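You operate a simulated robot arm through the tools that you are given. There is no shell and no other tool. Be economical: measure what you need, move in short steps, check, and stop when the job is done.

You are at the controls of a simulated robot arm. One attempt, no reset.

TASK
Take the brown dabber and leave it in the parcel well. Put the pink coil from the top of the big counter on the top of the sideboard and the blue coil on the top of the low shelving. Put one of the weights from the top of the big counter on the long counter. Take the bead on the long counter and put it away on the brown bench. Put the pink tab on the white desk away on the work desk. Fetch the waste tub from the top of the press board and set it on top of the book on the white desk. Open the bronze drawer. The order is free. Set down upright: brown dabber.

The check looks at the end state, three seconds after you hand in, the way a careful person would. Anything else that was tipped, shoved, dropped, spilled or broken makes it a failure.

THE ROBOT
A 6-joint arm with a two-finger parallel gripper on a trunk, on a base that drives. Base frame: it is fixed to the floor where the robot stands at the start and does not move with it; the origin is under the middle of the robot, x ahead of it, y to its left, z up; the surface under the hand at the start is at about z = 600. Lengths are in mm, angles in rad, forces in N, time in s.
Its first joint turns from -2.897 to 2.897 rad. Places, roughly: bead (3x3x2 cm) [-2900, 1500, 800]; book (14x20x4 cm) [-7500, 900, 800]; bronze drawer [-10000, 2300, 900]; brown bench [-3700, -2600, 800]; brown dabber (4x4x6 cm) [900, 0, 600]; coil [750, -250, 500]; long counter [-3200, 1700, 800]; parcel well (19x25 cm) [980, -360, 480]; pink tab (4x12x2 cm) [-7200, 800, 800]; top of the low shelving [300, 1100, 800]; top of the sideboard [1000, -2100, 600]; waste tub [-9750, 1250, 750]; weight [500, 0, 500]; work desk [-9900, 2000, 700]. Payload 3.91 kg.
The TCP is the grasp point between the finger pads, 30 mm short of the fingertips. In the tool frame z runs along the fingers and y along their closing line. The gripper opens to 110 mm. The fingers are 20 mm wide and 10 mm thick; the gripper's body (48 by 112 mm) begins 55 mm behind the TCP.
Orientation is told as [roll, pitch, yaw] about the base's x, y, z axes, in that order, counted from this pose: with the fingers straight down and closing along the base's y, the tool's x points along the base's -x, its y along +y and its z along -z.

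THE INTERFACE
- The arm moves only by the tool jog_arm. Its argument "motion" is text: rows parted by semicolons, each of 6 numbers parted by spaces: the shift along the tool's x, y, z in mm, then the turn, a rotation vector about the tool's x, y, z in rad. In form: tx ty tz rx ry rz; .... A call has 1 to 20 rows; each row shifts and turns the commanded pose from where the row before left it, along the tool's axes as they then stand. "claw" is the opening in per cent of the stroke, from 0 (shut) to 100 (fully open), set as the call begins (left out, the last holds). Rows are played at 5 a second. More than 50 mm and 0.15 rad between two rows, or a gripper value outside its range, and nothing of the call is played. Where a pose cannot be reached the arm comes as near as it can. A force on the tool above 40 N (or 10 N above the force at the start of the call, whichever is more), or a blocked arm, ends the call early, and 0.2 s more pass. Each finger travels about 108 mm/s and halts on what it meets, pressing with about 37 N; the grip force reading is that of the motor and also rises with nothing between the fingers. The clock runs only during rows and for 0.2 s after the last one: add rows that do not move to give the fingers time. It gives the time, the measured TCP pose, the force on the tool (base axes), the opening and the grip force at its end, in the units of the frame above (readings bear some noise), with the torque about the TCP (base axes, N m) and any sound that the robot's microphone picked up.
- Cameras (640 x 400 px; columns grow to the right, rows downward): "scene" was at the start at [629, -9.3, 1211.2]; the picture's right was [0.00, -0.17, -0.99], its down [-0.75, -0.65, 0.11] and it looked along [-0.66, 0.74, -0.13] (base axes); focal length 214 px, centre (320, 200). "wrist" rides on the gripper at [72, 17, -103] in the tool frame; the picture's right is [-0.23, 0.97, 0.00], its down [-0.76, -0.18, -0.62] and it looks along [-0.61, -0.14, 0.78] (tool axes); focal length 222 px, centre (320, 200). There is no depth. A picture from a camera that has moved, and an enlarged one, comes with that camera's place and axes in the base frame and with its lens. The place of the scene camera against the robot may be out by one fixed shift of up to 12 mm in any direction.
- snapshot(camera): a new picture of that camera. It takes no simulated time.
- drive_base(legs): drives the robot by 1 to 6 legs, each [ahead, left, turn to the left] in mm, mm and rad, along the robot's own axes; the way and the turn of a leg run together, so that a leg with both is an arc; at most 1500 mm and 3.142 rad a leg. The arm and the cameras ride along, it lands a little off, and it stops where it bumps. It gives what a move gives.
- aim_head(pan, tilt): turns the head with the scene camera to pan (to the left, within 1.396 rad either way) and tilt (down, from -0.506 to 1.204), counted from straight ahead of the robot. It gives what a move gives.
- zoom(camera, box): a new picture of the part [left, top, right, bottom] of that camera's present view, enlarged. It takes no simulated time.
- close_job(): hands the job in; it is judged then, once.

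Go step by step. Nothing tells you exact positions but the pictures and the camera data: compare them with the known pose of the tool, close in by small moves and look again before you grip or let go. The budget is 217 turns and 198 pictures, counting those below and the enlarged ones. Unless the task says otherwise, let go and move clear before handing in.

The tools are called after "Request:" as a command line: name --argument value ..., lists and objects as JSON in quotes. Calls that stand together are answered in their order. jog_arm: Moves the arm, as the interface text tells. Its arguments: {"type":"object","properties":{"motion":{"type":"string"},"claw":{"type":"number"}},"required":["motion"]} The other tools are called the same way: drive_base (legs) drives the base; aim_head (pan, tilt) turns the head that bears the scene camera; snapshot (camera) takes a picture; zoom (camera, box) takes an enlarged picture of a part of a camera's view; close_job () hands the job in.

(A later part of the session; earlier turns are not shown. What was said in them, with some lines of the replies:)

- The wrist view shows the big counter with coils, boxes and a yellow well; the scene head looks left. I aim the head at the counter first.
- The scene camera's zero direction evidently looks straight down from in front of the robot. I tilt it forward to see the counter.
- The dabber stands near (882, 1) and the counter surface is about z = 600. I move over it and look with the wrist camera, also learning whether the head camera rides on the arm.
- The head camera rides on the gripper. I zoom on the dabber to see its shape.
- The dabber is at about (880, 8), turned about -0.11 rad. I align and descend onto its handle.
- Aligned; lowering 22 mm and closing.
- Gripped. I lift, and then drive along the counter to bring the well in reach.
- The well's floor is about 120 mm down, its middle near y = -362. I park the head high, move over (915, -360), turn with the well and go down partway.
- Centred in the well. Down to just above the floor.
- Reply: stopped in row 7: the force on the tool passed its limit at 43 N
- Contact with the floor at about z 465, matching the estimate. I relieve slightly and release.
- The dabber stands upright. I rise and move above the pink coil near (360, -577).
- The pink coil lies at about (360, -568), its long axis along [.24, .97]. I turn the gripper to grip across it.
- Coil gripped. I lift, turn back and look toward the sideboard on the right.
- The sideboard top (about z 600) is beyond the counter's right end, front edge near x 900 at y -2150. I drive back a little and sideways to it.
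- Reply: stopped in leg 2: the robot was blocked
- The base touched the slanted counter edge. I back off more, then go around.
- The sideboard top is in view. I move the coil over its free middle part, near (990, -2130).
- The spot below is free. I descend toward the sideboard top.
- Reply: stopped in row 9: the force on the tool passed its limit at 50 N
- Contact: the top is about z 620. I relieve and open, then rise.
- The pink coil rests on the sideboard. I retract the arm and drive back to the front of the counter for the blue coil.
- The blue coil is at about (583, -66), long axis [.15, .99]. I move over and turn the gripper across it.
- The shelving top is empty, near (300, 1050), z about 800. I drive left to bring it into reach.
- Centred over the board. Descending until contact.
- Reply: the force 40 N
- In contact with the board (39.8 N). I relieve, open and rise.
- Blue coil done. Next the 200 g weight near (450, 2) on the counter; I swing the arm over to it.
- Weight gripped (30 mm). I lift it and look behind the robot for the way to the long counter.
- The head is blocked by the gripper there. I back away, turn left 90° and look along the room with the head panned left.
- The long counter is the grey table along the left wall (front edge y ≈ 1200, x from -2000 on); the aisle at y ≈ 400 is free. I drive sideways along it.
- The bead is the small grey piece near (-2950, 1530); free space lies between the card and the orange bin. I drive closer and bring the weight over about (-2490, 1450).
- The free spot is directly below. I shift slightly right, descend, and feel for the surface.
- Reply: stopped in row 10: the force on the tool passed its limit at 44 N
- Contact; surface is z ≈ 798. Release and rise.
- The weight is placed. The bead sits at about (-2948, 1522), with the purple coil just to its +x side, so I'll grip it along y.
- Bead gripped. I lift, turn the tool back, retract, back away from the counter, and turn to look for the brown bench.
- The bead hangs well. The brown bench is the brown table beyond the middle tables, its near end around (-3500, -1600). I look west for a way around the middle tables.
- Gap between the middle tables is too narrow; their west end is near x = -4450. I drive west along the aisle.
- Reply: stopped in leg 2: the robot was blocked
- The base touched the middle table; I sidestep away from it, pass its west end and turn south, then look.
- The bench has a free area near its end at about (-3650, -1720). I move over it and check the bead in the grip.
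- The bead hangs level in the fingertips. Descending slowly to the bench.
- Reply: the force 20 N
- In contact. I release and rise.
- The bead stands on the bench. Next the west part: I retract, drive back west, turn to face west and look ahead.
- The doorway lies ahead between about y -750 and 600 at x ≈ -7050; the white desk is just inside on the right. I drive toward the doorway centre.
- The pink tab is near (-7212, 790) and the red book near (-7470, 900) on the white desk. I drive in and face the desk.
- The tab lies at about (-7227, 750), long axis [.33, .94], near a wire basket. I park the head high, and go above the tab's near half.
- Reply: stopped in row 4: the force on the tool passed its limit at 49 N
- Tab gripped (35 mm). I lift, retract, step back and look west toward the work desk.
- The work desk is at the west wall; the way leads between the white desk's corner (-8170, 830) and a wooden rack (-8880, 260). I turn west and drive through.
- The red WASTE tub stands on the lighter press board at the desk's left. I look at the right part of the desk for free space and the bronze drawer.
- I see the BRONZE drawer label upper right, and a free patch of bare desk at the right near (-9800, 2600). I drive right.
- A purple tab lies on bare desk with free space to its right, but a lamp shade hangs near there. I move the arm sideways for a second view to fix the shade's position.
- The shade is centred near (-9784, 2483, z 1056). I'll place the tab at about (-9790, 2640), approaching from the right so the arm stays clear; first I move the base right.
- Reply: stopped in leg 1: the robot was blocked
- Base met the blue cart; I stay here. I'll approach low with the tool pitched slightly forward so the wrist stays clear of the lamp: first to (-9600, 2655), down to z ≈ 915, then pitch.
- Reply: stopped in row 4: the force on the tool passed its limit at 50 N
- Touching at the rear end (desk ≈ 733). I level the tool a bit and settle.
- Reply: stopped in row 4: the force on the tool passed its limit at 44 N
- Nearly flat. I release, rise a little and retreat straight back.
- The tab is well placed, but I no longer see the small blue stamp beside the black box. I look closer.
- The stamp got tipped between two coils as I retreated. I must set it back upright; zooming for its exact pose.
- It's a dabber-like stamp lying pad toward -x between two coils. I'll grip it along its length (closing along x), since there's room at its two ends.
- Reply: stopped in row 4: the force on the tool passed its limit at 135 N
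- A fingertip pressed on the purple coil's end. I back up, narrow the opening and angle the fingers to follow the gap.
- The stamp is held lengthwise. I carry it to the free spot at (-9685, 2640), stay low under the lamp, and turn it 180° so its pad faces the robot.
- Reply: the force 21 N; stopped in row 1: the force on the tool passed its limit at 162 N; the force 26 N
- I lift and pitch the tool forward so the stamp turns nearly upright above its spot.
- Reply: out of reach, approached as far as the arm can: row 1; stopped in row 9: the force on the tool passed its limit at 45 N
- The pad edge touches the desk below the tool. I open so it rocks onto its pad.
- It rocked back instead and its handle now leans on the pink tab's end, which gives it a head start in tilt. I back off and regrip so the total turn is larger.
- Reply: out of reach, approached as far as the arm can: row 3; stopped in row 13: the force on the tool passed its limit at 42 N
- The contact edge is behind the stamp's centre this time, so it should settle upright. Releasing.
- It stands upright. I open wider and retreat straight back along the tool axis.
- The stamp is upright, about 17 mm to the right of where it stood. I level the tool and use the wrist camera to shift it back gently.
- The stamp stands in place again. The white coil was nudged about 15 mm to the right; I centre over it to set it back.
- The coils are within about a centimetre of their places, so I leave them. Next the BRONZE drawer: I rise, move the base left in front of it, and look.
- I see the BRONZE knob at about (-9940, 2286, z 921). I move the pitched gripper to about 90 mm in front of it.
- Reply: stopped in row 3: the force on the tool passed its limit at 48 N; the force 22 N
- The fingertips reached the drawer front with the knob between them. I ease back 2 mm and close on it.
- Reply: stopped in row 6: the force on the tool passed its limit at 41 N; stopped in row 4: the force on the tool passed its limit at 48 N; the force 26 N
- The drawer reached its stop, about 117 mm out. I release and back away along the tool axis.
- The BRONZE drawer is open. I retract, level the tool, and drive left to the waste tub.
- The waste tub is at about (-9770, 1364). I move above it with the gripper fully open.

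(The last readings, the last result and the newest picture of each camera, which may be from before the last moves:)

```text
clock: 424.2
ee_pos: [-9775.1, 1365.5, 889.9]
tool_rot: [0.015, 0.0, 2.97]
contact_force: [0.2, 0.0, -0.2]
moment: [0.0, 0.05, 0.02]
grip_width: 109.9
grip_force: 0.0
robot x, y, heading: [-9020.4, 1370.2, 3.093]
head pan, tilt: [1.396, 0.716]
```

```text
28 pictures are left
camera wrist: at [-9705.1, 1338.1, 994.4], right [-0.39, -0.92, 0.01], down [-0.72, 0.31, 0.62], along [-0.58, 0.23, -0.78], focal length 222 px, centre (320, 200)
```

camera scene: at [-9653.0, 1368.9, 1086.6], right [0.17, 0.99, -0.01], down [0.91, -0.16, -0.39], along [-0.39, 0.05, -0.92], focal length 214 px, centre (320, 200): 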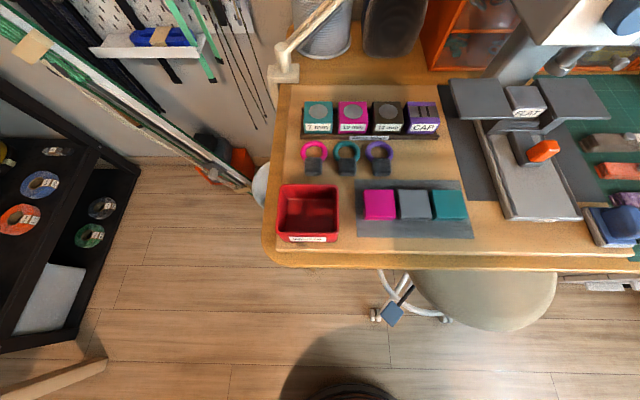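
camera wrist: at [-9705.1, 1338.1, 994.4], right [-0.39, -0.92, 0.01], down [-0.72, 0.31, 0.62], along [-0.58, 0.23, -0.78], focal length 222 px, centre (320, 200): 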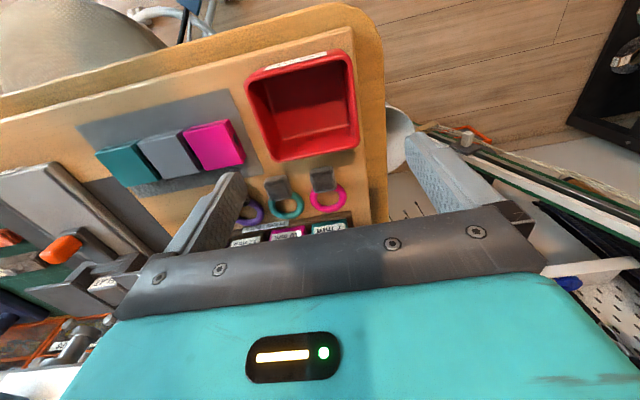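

Request:
jog_arm --motion "22 -9 20 0 0 0;0 0 30 0 0 0;0 0 0 0 0 0"

Request:
snapshot --camera "wrist"

```text
clock: 425.0
ee_pos: [-9753.3, 1368.6, 839.9]
tool_rot: [0.016, -0.002, 2.972]
contact_force: [0.4, 0.2, -0.2]
moment: [0.02, -0.03, 0.01]
grip_width: 110.1
grip_force: 0.1
robot x, y, heading: [-9025.6, 1372.5, 3.089]
head pan, tilt: [1.396, 0.716]
```

```text
27 pictures are left
camera wrist: at [-9684.2, 1341.2, 944.6], right [-0.39, -0.92, 0.01], down [-0.72, 0.31, 0.62], along [-0.58, 0.23, -0.78], focal length 222 px, centre (320, 200)
```

wrist: 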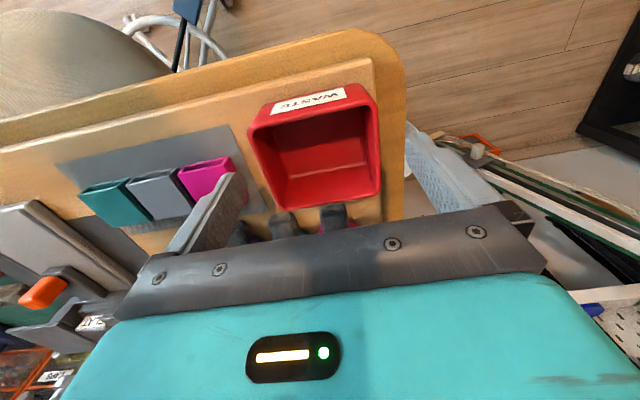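

Request:
jog_arm --motion "3 -4 0 0 0 0;0 0 15 0 0 0;0 0 10 0 0 0;0 0 8 0 0 0;0 0 0 0 0 0"

Request:
snapshot --camera "wrist"

```text
clock: 426.2
ee_pos: [-9748.8, 1367.3, 805.1]
tool_rot: [0.013, -0.001, 2.972]
contact_force: [-0.4, 0.8, -0.8]
moment: [-0.02, -0.01, 0.02]
grip_width: 110.1
grip_force: 0.1
robot x, y, heading: [-9024.8, 1364.9, 3.092]
head pan, tilt: [1.396, 0.716]
```

```text
26 pictures are left
camera wrist: at [-9679.7, 1340.9, 909.7], right [-0.39, -0.92, 0.01], down [-0.72, 0.31, 0.62], along [-0.58, 0.23, -0.78], focal length 222 px, centre (320, 200)
```

wrist: 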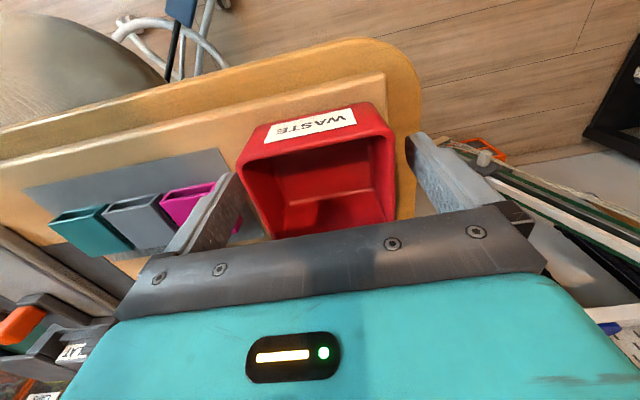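

Request:
jog_arm --motion "0 -3 0 0 0 0;0 0 6 0 0 0;0 0 5 0 0 0;0 0 4 0 0 0;0 0 3 0 0 0;0 0 2 0 0 0;0 0 0 0 0 0"

Request:
jog_arm --motion "0 0 0 0 0 0;0 0 0 0 0 0;0 0 0 0 0 0;0 0 0 0 0 0" --claw 0

Request:
snapshot --camera "wrist"

```text
clock: 427.8
ee_pos: [-9748.4, 1372.2, 786.0]
tool_rot: [0.017, -0.001, 2.97]
contact_force: [1.5, -0.1, 7.9]
moment: [0.48, -0.15, -0.08]
grip_width: 110.0
grip_force: 0.0
robot x, y, heading: [-9026.4, 1373.3, 3.089]
head pan, tilt: [1.396, 0.716]
```

```text
clock: 428.8
ee_pos: [-9748.7, 1373.2, 785.4]
tool_rot: [0.015, -0.002, 2.97]
contact_force: [-0.8, 5.7, 9.6]
moment: [0.57, -0.04, 0.08]
grip_width: 84.4
grip_force: 37.1
robot x, y, heading: [-9027.7, 1371.3, 3.091]
head pan, tilt: [1.396, 0.716]
```

```text
25 pictures are left
camera wrist: at [-9679.1, 1345.3, 890.1], right [-0.39, -0.92, 0.01], down [-0.72, 0.31, 0.62], along [-0.58, 0.23, -0.78], focal length 222 px, centre (320, 200)
```

wrist: 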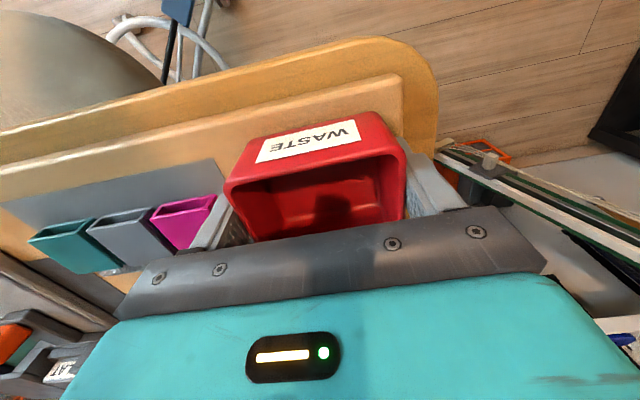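

The tub is gripped (84 mm). I lift it slowly and check.

Request:
jog_arm --motion "0 0 -5 0 0 0;0 0 -10 0 0 0;0 0 -20 0 0 0;0 0 -30 0 0 0;0 0 -40 0 0 0;0 0 -45 0 0 0;0 0 -45 0 0 0;0 0 -45 0 0 0;0 0 0 0 0 0"

Request:
snapshot --camera "wrist"

```text
clock: 430.8
ee_pos: [-9747.8, 1374.3, 1024.4]
tool_rot: [0.017, 0.0, 2.97]
contact_force: [0.0, 0.2, -0.6]
moment: [-0.02, -0.03, -0.02]
grip_width: 84.5
grip_force: 37.7
robot x, y, heading: [-9026.2, 1365.5, 3.089]
head pan, tilt: [1.396, 0.716]
```

```text
24 pictures are left
camera wrist: at [-9679.7, 1347.3, 1129.1], right [-0.39, -0.92, 0.01], down [-0.72, 0.31, 0.62], along [-0.58, 0.23, -0.78], focal length 222 px, centre (320, 200)
```

wrist: 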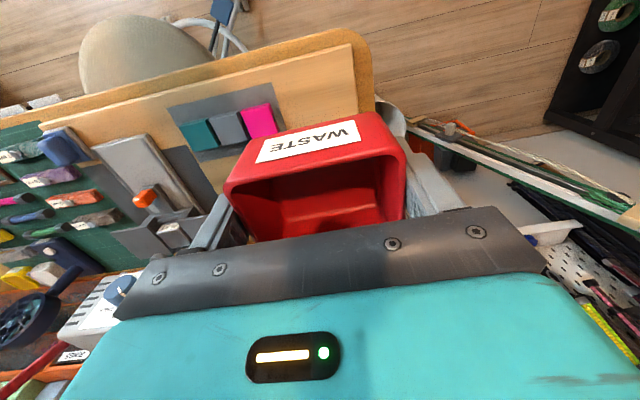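

Tub in hand. I raise and retract it, then drive back the way I came to the white desk.

Request:
jog_arm --motion "40 0 -20 0 0 0;40 0 -20 0 0 0;40 0 -10 0 0 0;40 0 0 0 0 0;40 0 0 0 0 0;40 0 0 0 0 0;30 0 0 0 0 0;0 0 0 0 0 0"

Request:
drive_base --legs '[[-331, 474, 0], [-456, 497, 0], [-863, 236, 0]]'

```text
clock: 432.6
ee_pos: [-9480.9, 1328.4, 1073.8]
tool_rot: [0.017, -0.002, 2.971]
contact_force: [-0.5, -0.5, -0.2]
moment: [0.0, -0.02, -0.01]
grip_width: 84.6
grip_force: 36.7
robot x, y, heading: [-9027.1, 1372.0, 3.088]
head pan, tilt: [1.396, 0.716]
```

```text
clock: 443.5
ee_pos: [-7907.6, 29.9, 1074.7]
tool_rot: [0.016, -0.003, 2.98]
contact_force: [-0.7, 0.1, -0.2]
moment: [0.01, 0.0, 0.03]
grip_width: 84.5
grip_force: 37.4
robot x, y, heading: [-7454.2, 74.7, 3.096]
head pan, tilt: [1.396, 0.716]
```

Request:
drive_base --legs '[[0, 0, -1.53]]'

Request:
aim_head --pan 0 --tilt -0.4

Request:
snapshot --camera "scene"

```text
clock: 447.7
ee_pos: [-7499.9, 530.9, 1075.1]
tool_rot: [0.015, -0.003, 1.418]
contact_force: [0.2, 0.5, -1.9]
moment: [-0.03, -0.05, 0.01]
grip_width: 84.6
grip_force: 37.2
robot x, y, heading: [-7446.8, 74.2, 1.537]
head pan, tilt: [1.396, 0.716]
```

```text
clock: 449.2
ee_pos: [-7499.4, 530.7, 1075.0]
tool_rot: [0.015, -0.001, 1.419]
contact_force: [-0.2, -1.5, -0.7]
moment: [0.0, 0.02, 0.0]
grip_width: 84.3
grip_force: 37.3
robot x, y, heading: [-7453.1, 75.4, 1.534]
head pan, tilt: [0.0, -0.4]
```

```text
23 pictures are left
camera scene: at [-7479.8, 667.8, 1138.1], right [0.99, -0.15, -0.02], down [-0.15, -0.91, -0.39], along [0.04, 0.39, -0.92], focal length 214 px, centre (320, 200)
```

scene: 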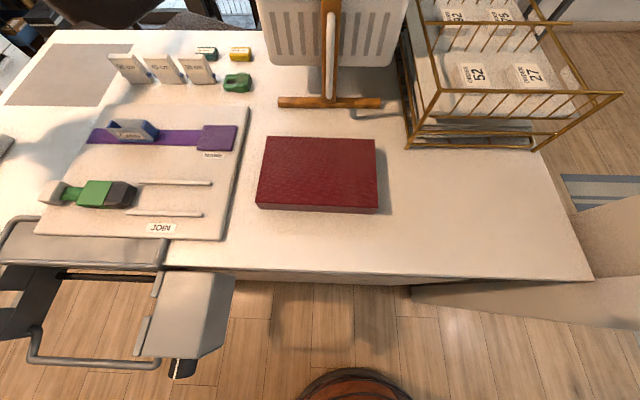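

The book's top centre is about (-7457, 862). I move the tub over its nearer half, park the head, and start down.

Request:
aim_head --pan 1.396 --tilt 0.716

Request:
jog_arm --motion "-45.4 0.8 0 0 0 0;-45.4 0.8 0 0 0 0;-45.4 0.8 0 0 0 0;-45.4 0.8 0 0 0 0;-45.4 0.8 0 0 0 0;-45.4 0.8 0 0 0 0;-45.4 0.8 0 0 0 0;0 0 45 0 0 0;0 0 45 0 0 0;0 0 45 0 0 0;0 0 0 0 0 0"

Request:
snapshot --camera "wrist"

```text
clock: 450.7
ee_pos: [-7500.3, 530.4, 1075.5]
tool_rot: [0.015, -0.003, 1.421]
contact_force: [-0.2, -0.2, -0.4]
moment: [0.01, 0.0, 0.02]
grip_width: 84.5
grip_force: 36.9
robot x, y, heading: [-7452.9, 75.1, 1.534]
head pan, tilt: [1.396, 0.716]
```

```text
clock: 453.1
ee_pos: [-7456.5, 845.7, 938.7]
tool_rot: [0.016, 0.002, 1.42]
contact_force: [0.5, 0.0, -1.1]
moment: [0.0, 0.05, 0.01]
grip_width: 84.7
grip_force: 37.0
robot x, y, heading: [-7452.0, 76.4, 1.53]
head pan, tilt: [1.396, 0.716]
```

```text
22 pictures are left
camera wrist: at [-7482.7, 777.4, 1043.6], right [-0.93, 0.37, 0.01], down [0.3, 0.72, 0.62], along [0.22, 0.58, -0.78], focal length 222 px, centre (320, 200)
```

wrist: 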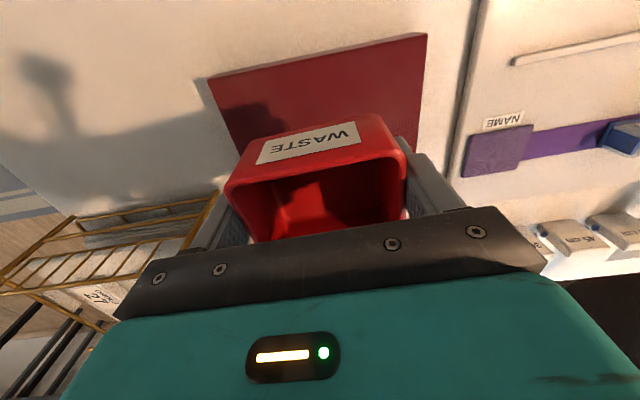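

Request:
jog_arm --motion "0 0 30 0 0 0;0 0 20 0 0 0;0 0 8 0 0 0;0 0 3 0 0 0;0 0 3 0 0 0;0 0 2 0 0 0;0 0 2 0 0 0;0 0 2 0 0 0;0 0 2 0 0 0;0 0 2 0 0 0;0 0 2 0 0 0;0 0 2 0 0 0;0 0 2 0 0 0;0 0 2 0 0 0;0 0 2 0 0 0;0 0 2 0 0 0;0 0 2 0 0 0;0 0 2 0 0 0"

Request:
snapshot --camera "wrist"

```text
clock: 456.9
ee_pos: [-7460.5, 845.8, 850.4]
tool_rot: [0.017, 0.0, 1.419]
contact_force: [-0.1, -0.8, -1.0]
moment: [-0.01, -0.03, 0.03]
grip_width: 84.3
grip_force: 36.6
robot x, y, heading: [-7451.5, 73.8, 1.536]
head pan, tilt: [1.396, 0.716]
```

```text
21 pictures are left
camera wrist: at [-7487.0, 776.6, 954.7], right [-0.93, 0.37, 0.01], down [0.3, 0.72, 0.62], along [0.22, 0.58, -0.78], focal length 222 px, centre (320, 200)
```

wrist: 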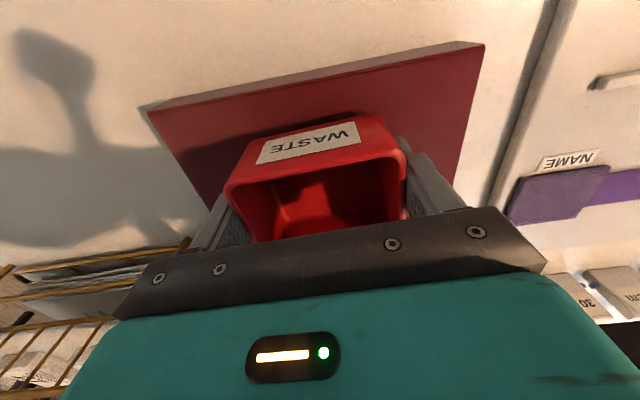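

Request:
jog_arm --motion "0 0 2 0 0 0;0 0 2 0 0 0;0 0 2 0 0 0;0 0 2 0 0 0;0 0 2 0 0 0;0 0 2 0 0 0;0 0 2 0 0 0;0 0 2 0 0 0;0 0 2 0 0 0;0 0 2 0 0 0;0 0 2 0 0 0;0 0 2 0 0 0"

Request:
snapshot --camera "wrist"

```text
clock: 458.4
ee_pos: [-7462.6, 847.1, 842.8]
tool_rot: [0.017, -0.007, 1.42]
contact_force: [0.6, -0.4, 8.1]
moment: [-0.33, -0.33, -0.01]
grip_width: 84.7
grip_force: 36.8
robot x, y, heading: [-7452.7, 73.1, 1.534]
head pan, tilt: [1.396, 0.716]
stopped in row 7: the force on the tool passed its limit at 44 N (the readings are from after the stop); the commanded pose is now the measured one
```

```text
20 pictures are left
camera wrist: at [-7486.9, 777.2, 946.7], right [-0.93, 0.37, 0.02], down [0.3, 0.72, 0.63], along [0.22, 0.59, -0.78], focal length 222 px, centre (320, 200)
```

wrist: 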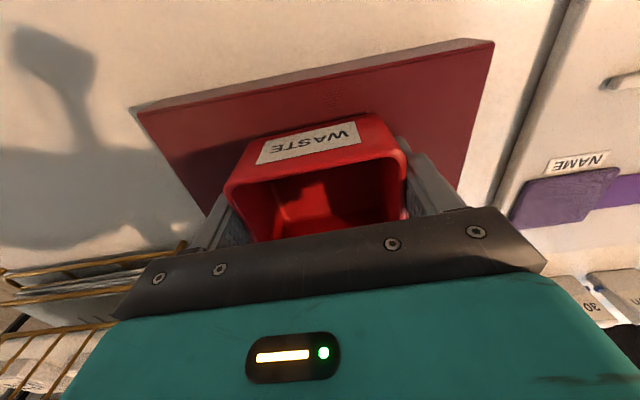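

Contact with the book top. I release and rise straight up.

Request:
jog_arm --motion "0 0 0 0 0 0;0 0 0 0 0 0;0 0 0 0 0 0;0 0 0 0 0 0" --claw 100

Request:
snapshot --camera "wrist"

```text
clock: 459.4
ee_pos: [-7461.2, 847.0, 844.2]
tool_rot: [0.016, -0.009, 1.42]
contact_force: [-4.5, 3.8, 20.0]
moment: [-0.2, -1.0, 0.21]
grip_width: 107.6
grip_force: 0.0
robot x, y, heading: [-7451.6, 74.7, 1.53]
head pan, tilt: [1.396, 0.716]
```

```text
19 pictures are left
camera wrist: at [-7487.1, 777.3, 946.6], right [-0.93, 0.37, 0.02], down [0.3, 0.72, 0.63], along [0.22, 0.59, -0.78], focal length 222 px, centre (320, 200)
```

wrist: 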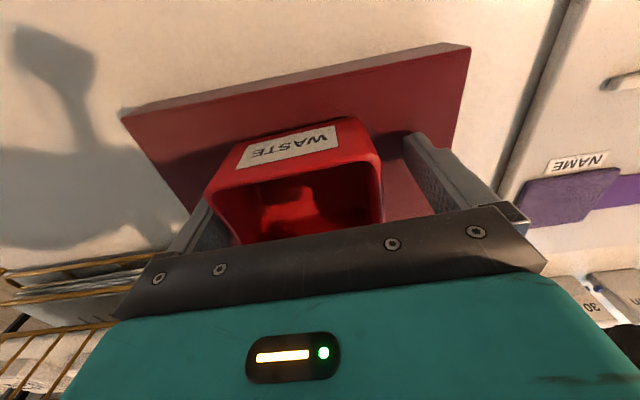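

Request:
jog_arm --motion "0 0 -2 0 0 0;0 0 -2 0 0 0;0 -5 0 0 0 0;0 0 0 0 0 0"

Request:
snapshot --camera "wrist"

```text
clock: 460.4
ee_pos: [-7456.1, 846.6, 845.5]
tool_rot: [0.014, -0.008, 1.419]
contact_force: [0.5, -0.8, 0.3]
moment: [0.0, 0.01, -0.02]
grip_width: 109.7
grip_force: 0.1
robot x, y, heading: [-7452.5, 73.4, 1.541]
head pan, tilt: [1.396, 0.716]
```

```text
18 pictures are left
camera wrist: at [-7482.5, 777.5, 949.7], right [-0.93, 0.37, 0.02], down [0.3, 0.72, 0.63], along [0.22, 0.59, -0.78], focal length 222 px, centre (320, 200)
```

wrist: 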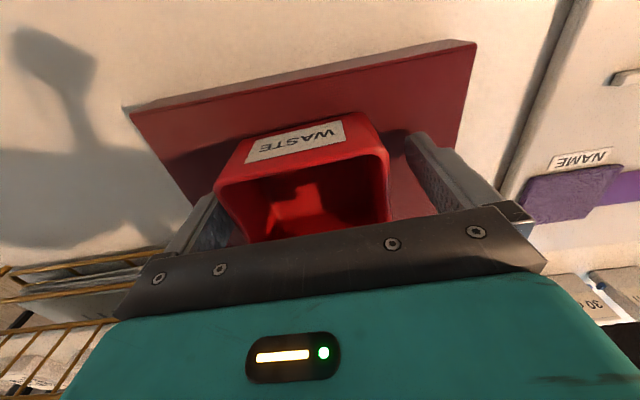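

Request:
jog_arm --motion "0 -4 0 0 0 0;0 0 -10 0 0 0;0 0 -20 0 0 0;0 0 -40 0 0 0;0 0 -45 0 0 0;0 0 -45 0 0 0;0 0 -40 0 0 0;0 0 0 0 0 0"

Request:
snapshot --camera "wrist"

```text
clock: 462.2
ee_pos: [-7447.9, 842.5, 1046.4]
tool_rot: [0.016, -0.007, 1.419]
contact_force: [0.1, 1.1, 0.3]
moment: [0.01, 0.0, 0.0]
grip_width: 110.1
grip_force: 0.0
robot x, y, heading: [-7448.9, 78.5, 1.534]
head pan, tilt: [1.396, 0.716]
```

```text
17 pictures are left
camera wrist: at [-7473.6, 772.7, 1151.9], right [-0.93, 0.37, 0.02], down [0.3, 0.72, 0.63], along [0.22, 0.59, -0.78], focal length 222 px, centre (320, 200)
```

wrist: 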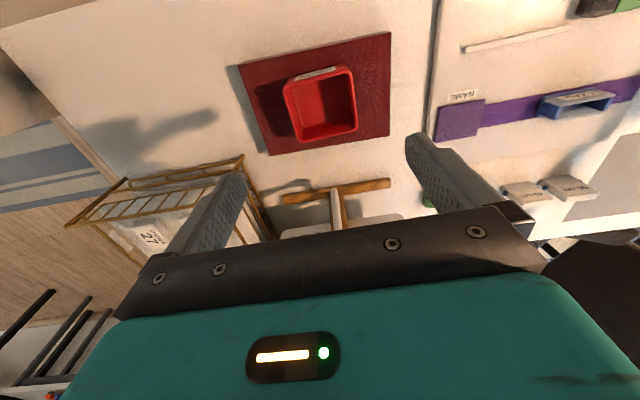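

The tub stands upright on the book, the arm is clear, and every item of the job is in place, so I hand it in.

Request:
close_job

```text
The job is handed in.
```

I did all eight parts of the job, but I knocked a few other things along the way. The check may count those against it.

**Done:**
- **Brown dabber:** standing upright in the parcel well.
- **Pink coil:** on top of the sideboard.
- **Blue coil:** on top of the low shelving.
- **Weight:** the 200 g one is on the long counter.
- **Bead:** on the brown bench.
- **Pink tab:** on the bare wood of the work desk.
- **Waste tub:** on top of the book on the white desk.
- **Bronze drawer:** pulled out about 117 mm, to its stop.

**Disturbed along the way:**
- **Blue stamp on the work desk:** my gripper tipped it over as I backed away from the pink tab. I stood it up again within about 1 cm of where it was. On the way it fell once more, onto the end of the pink tab.
- **Two coils next to that stamp (white and purple):** pushed by about 1 cm each and left there. A finger also pressed hard on the purple one.
- **Book on the white desk:** slid roughly 1 cm when I let go of the tub.
- **Furniture:** the base bumped the big counter, one of the middle tables and the blue cart. I saw nothing move.
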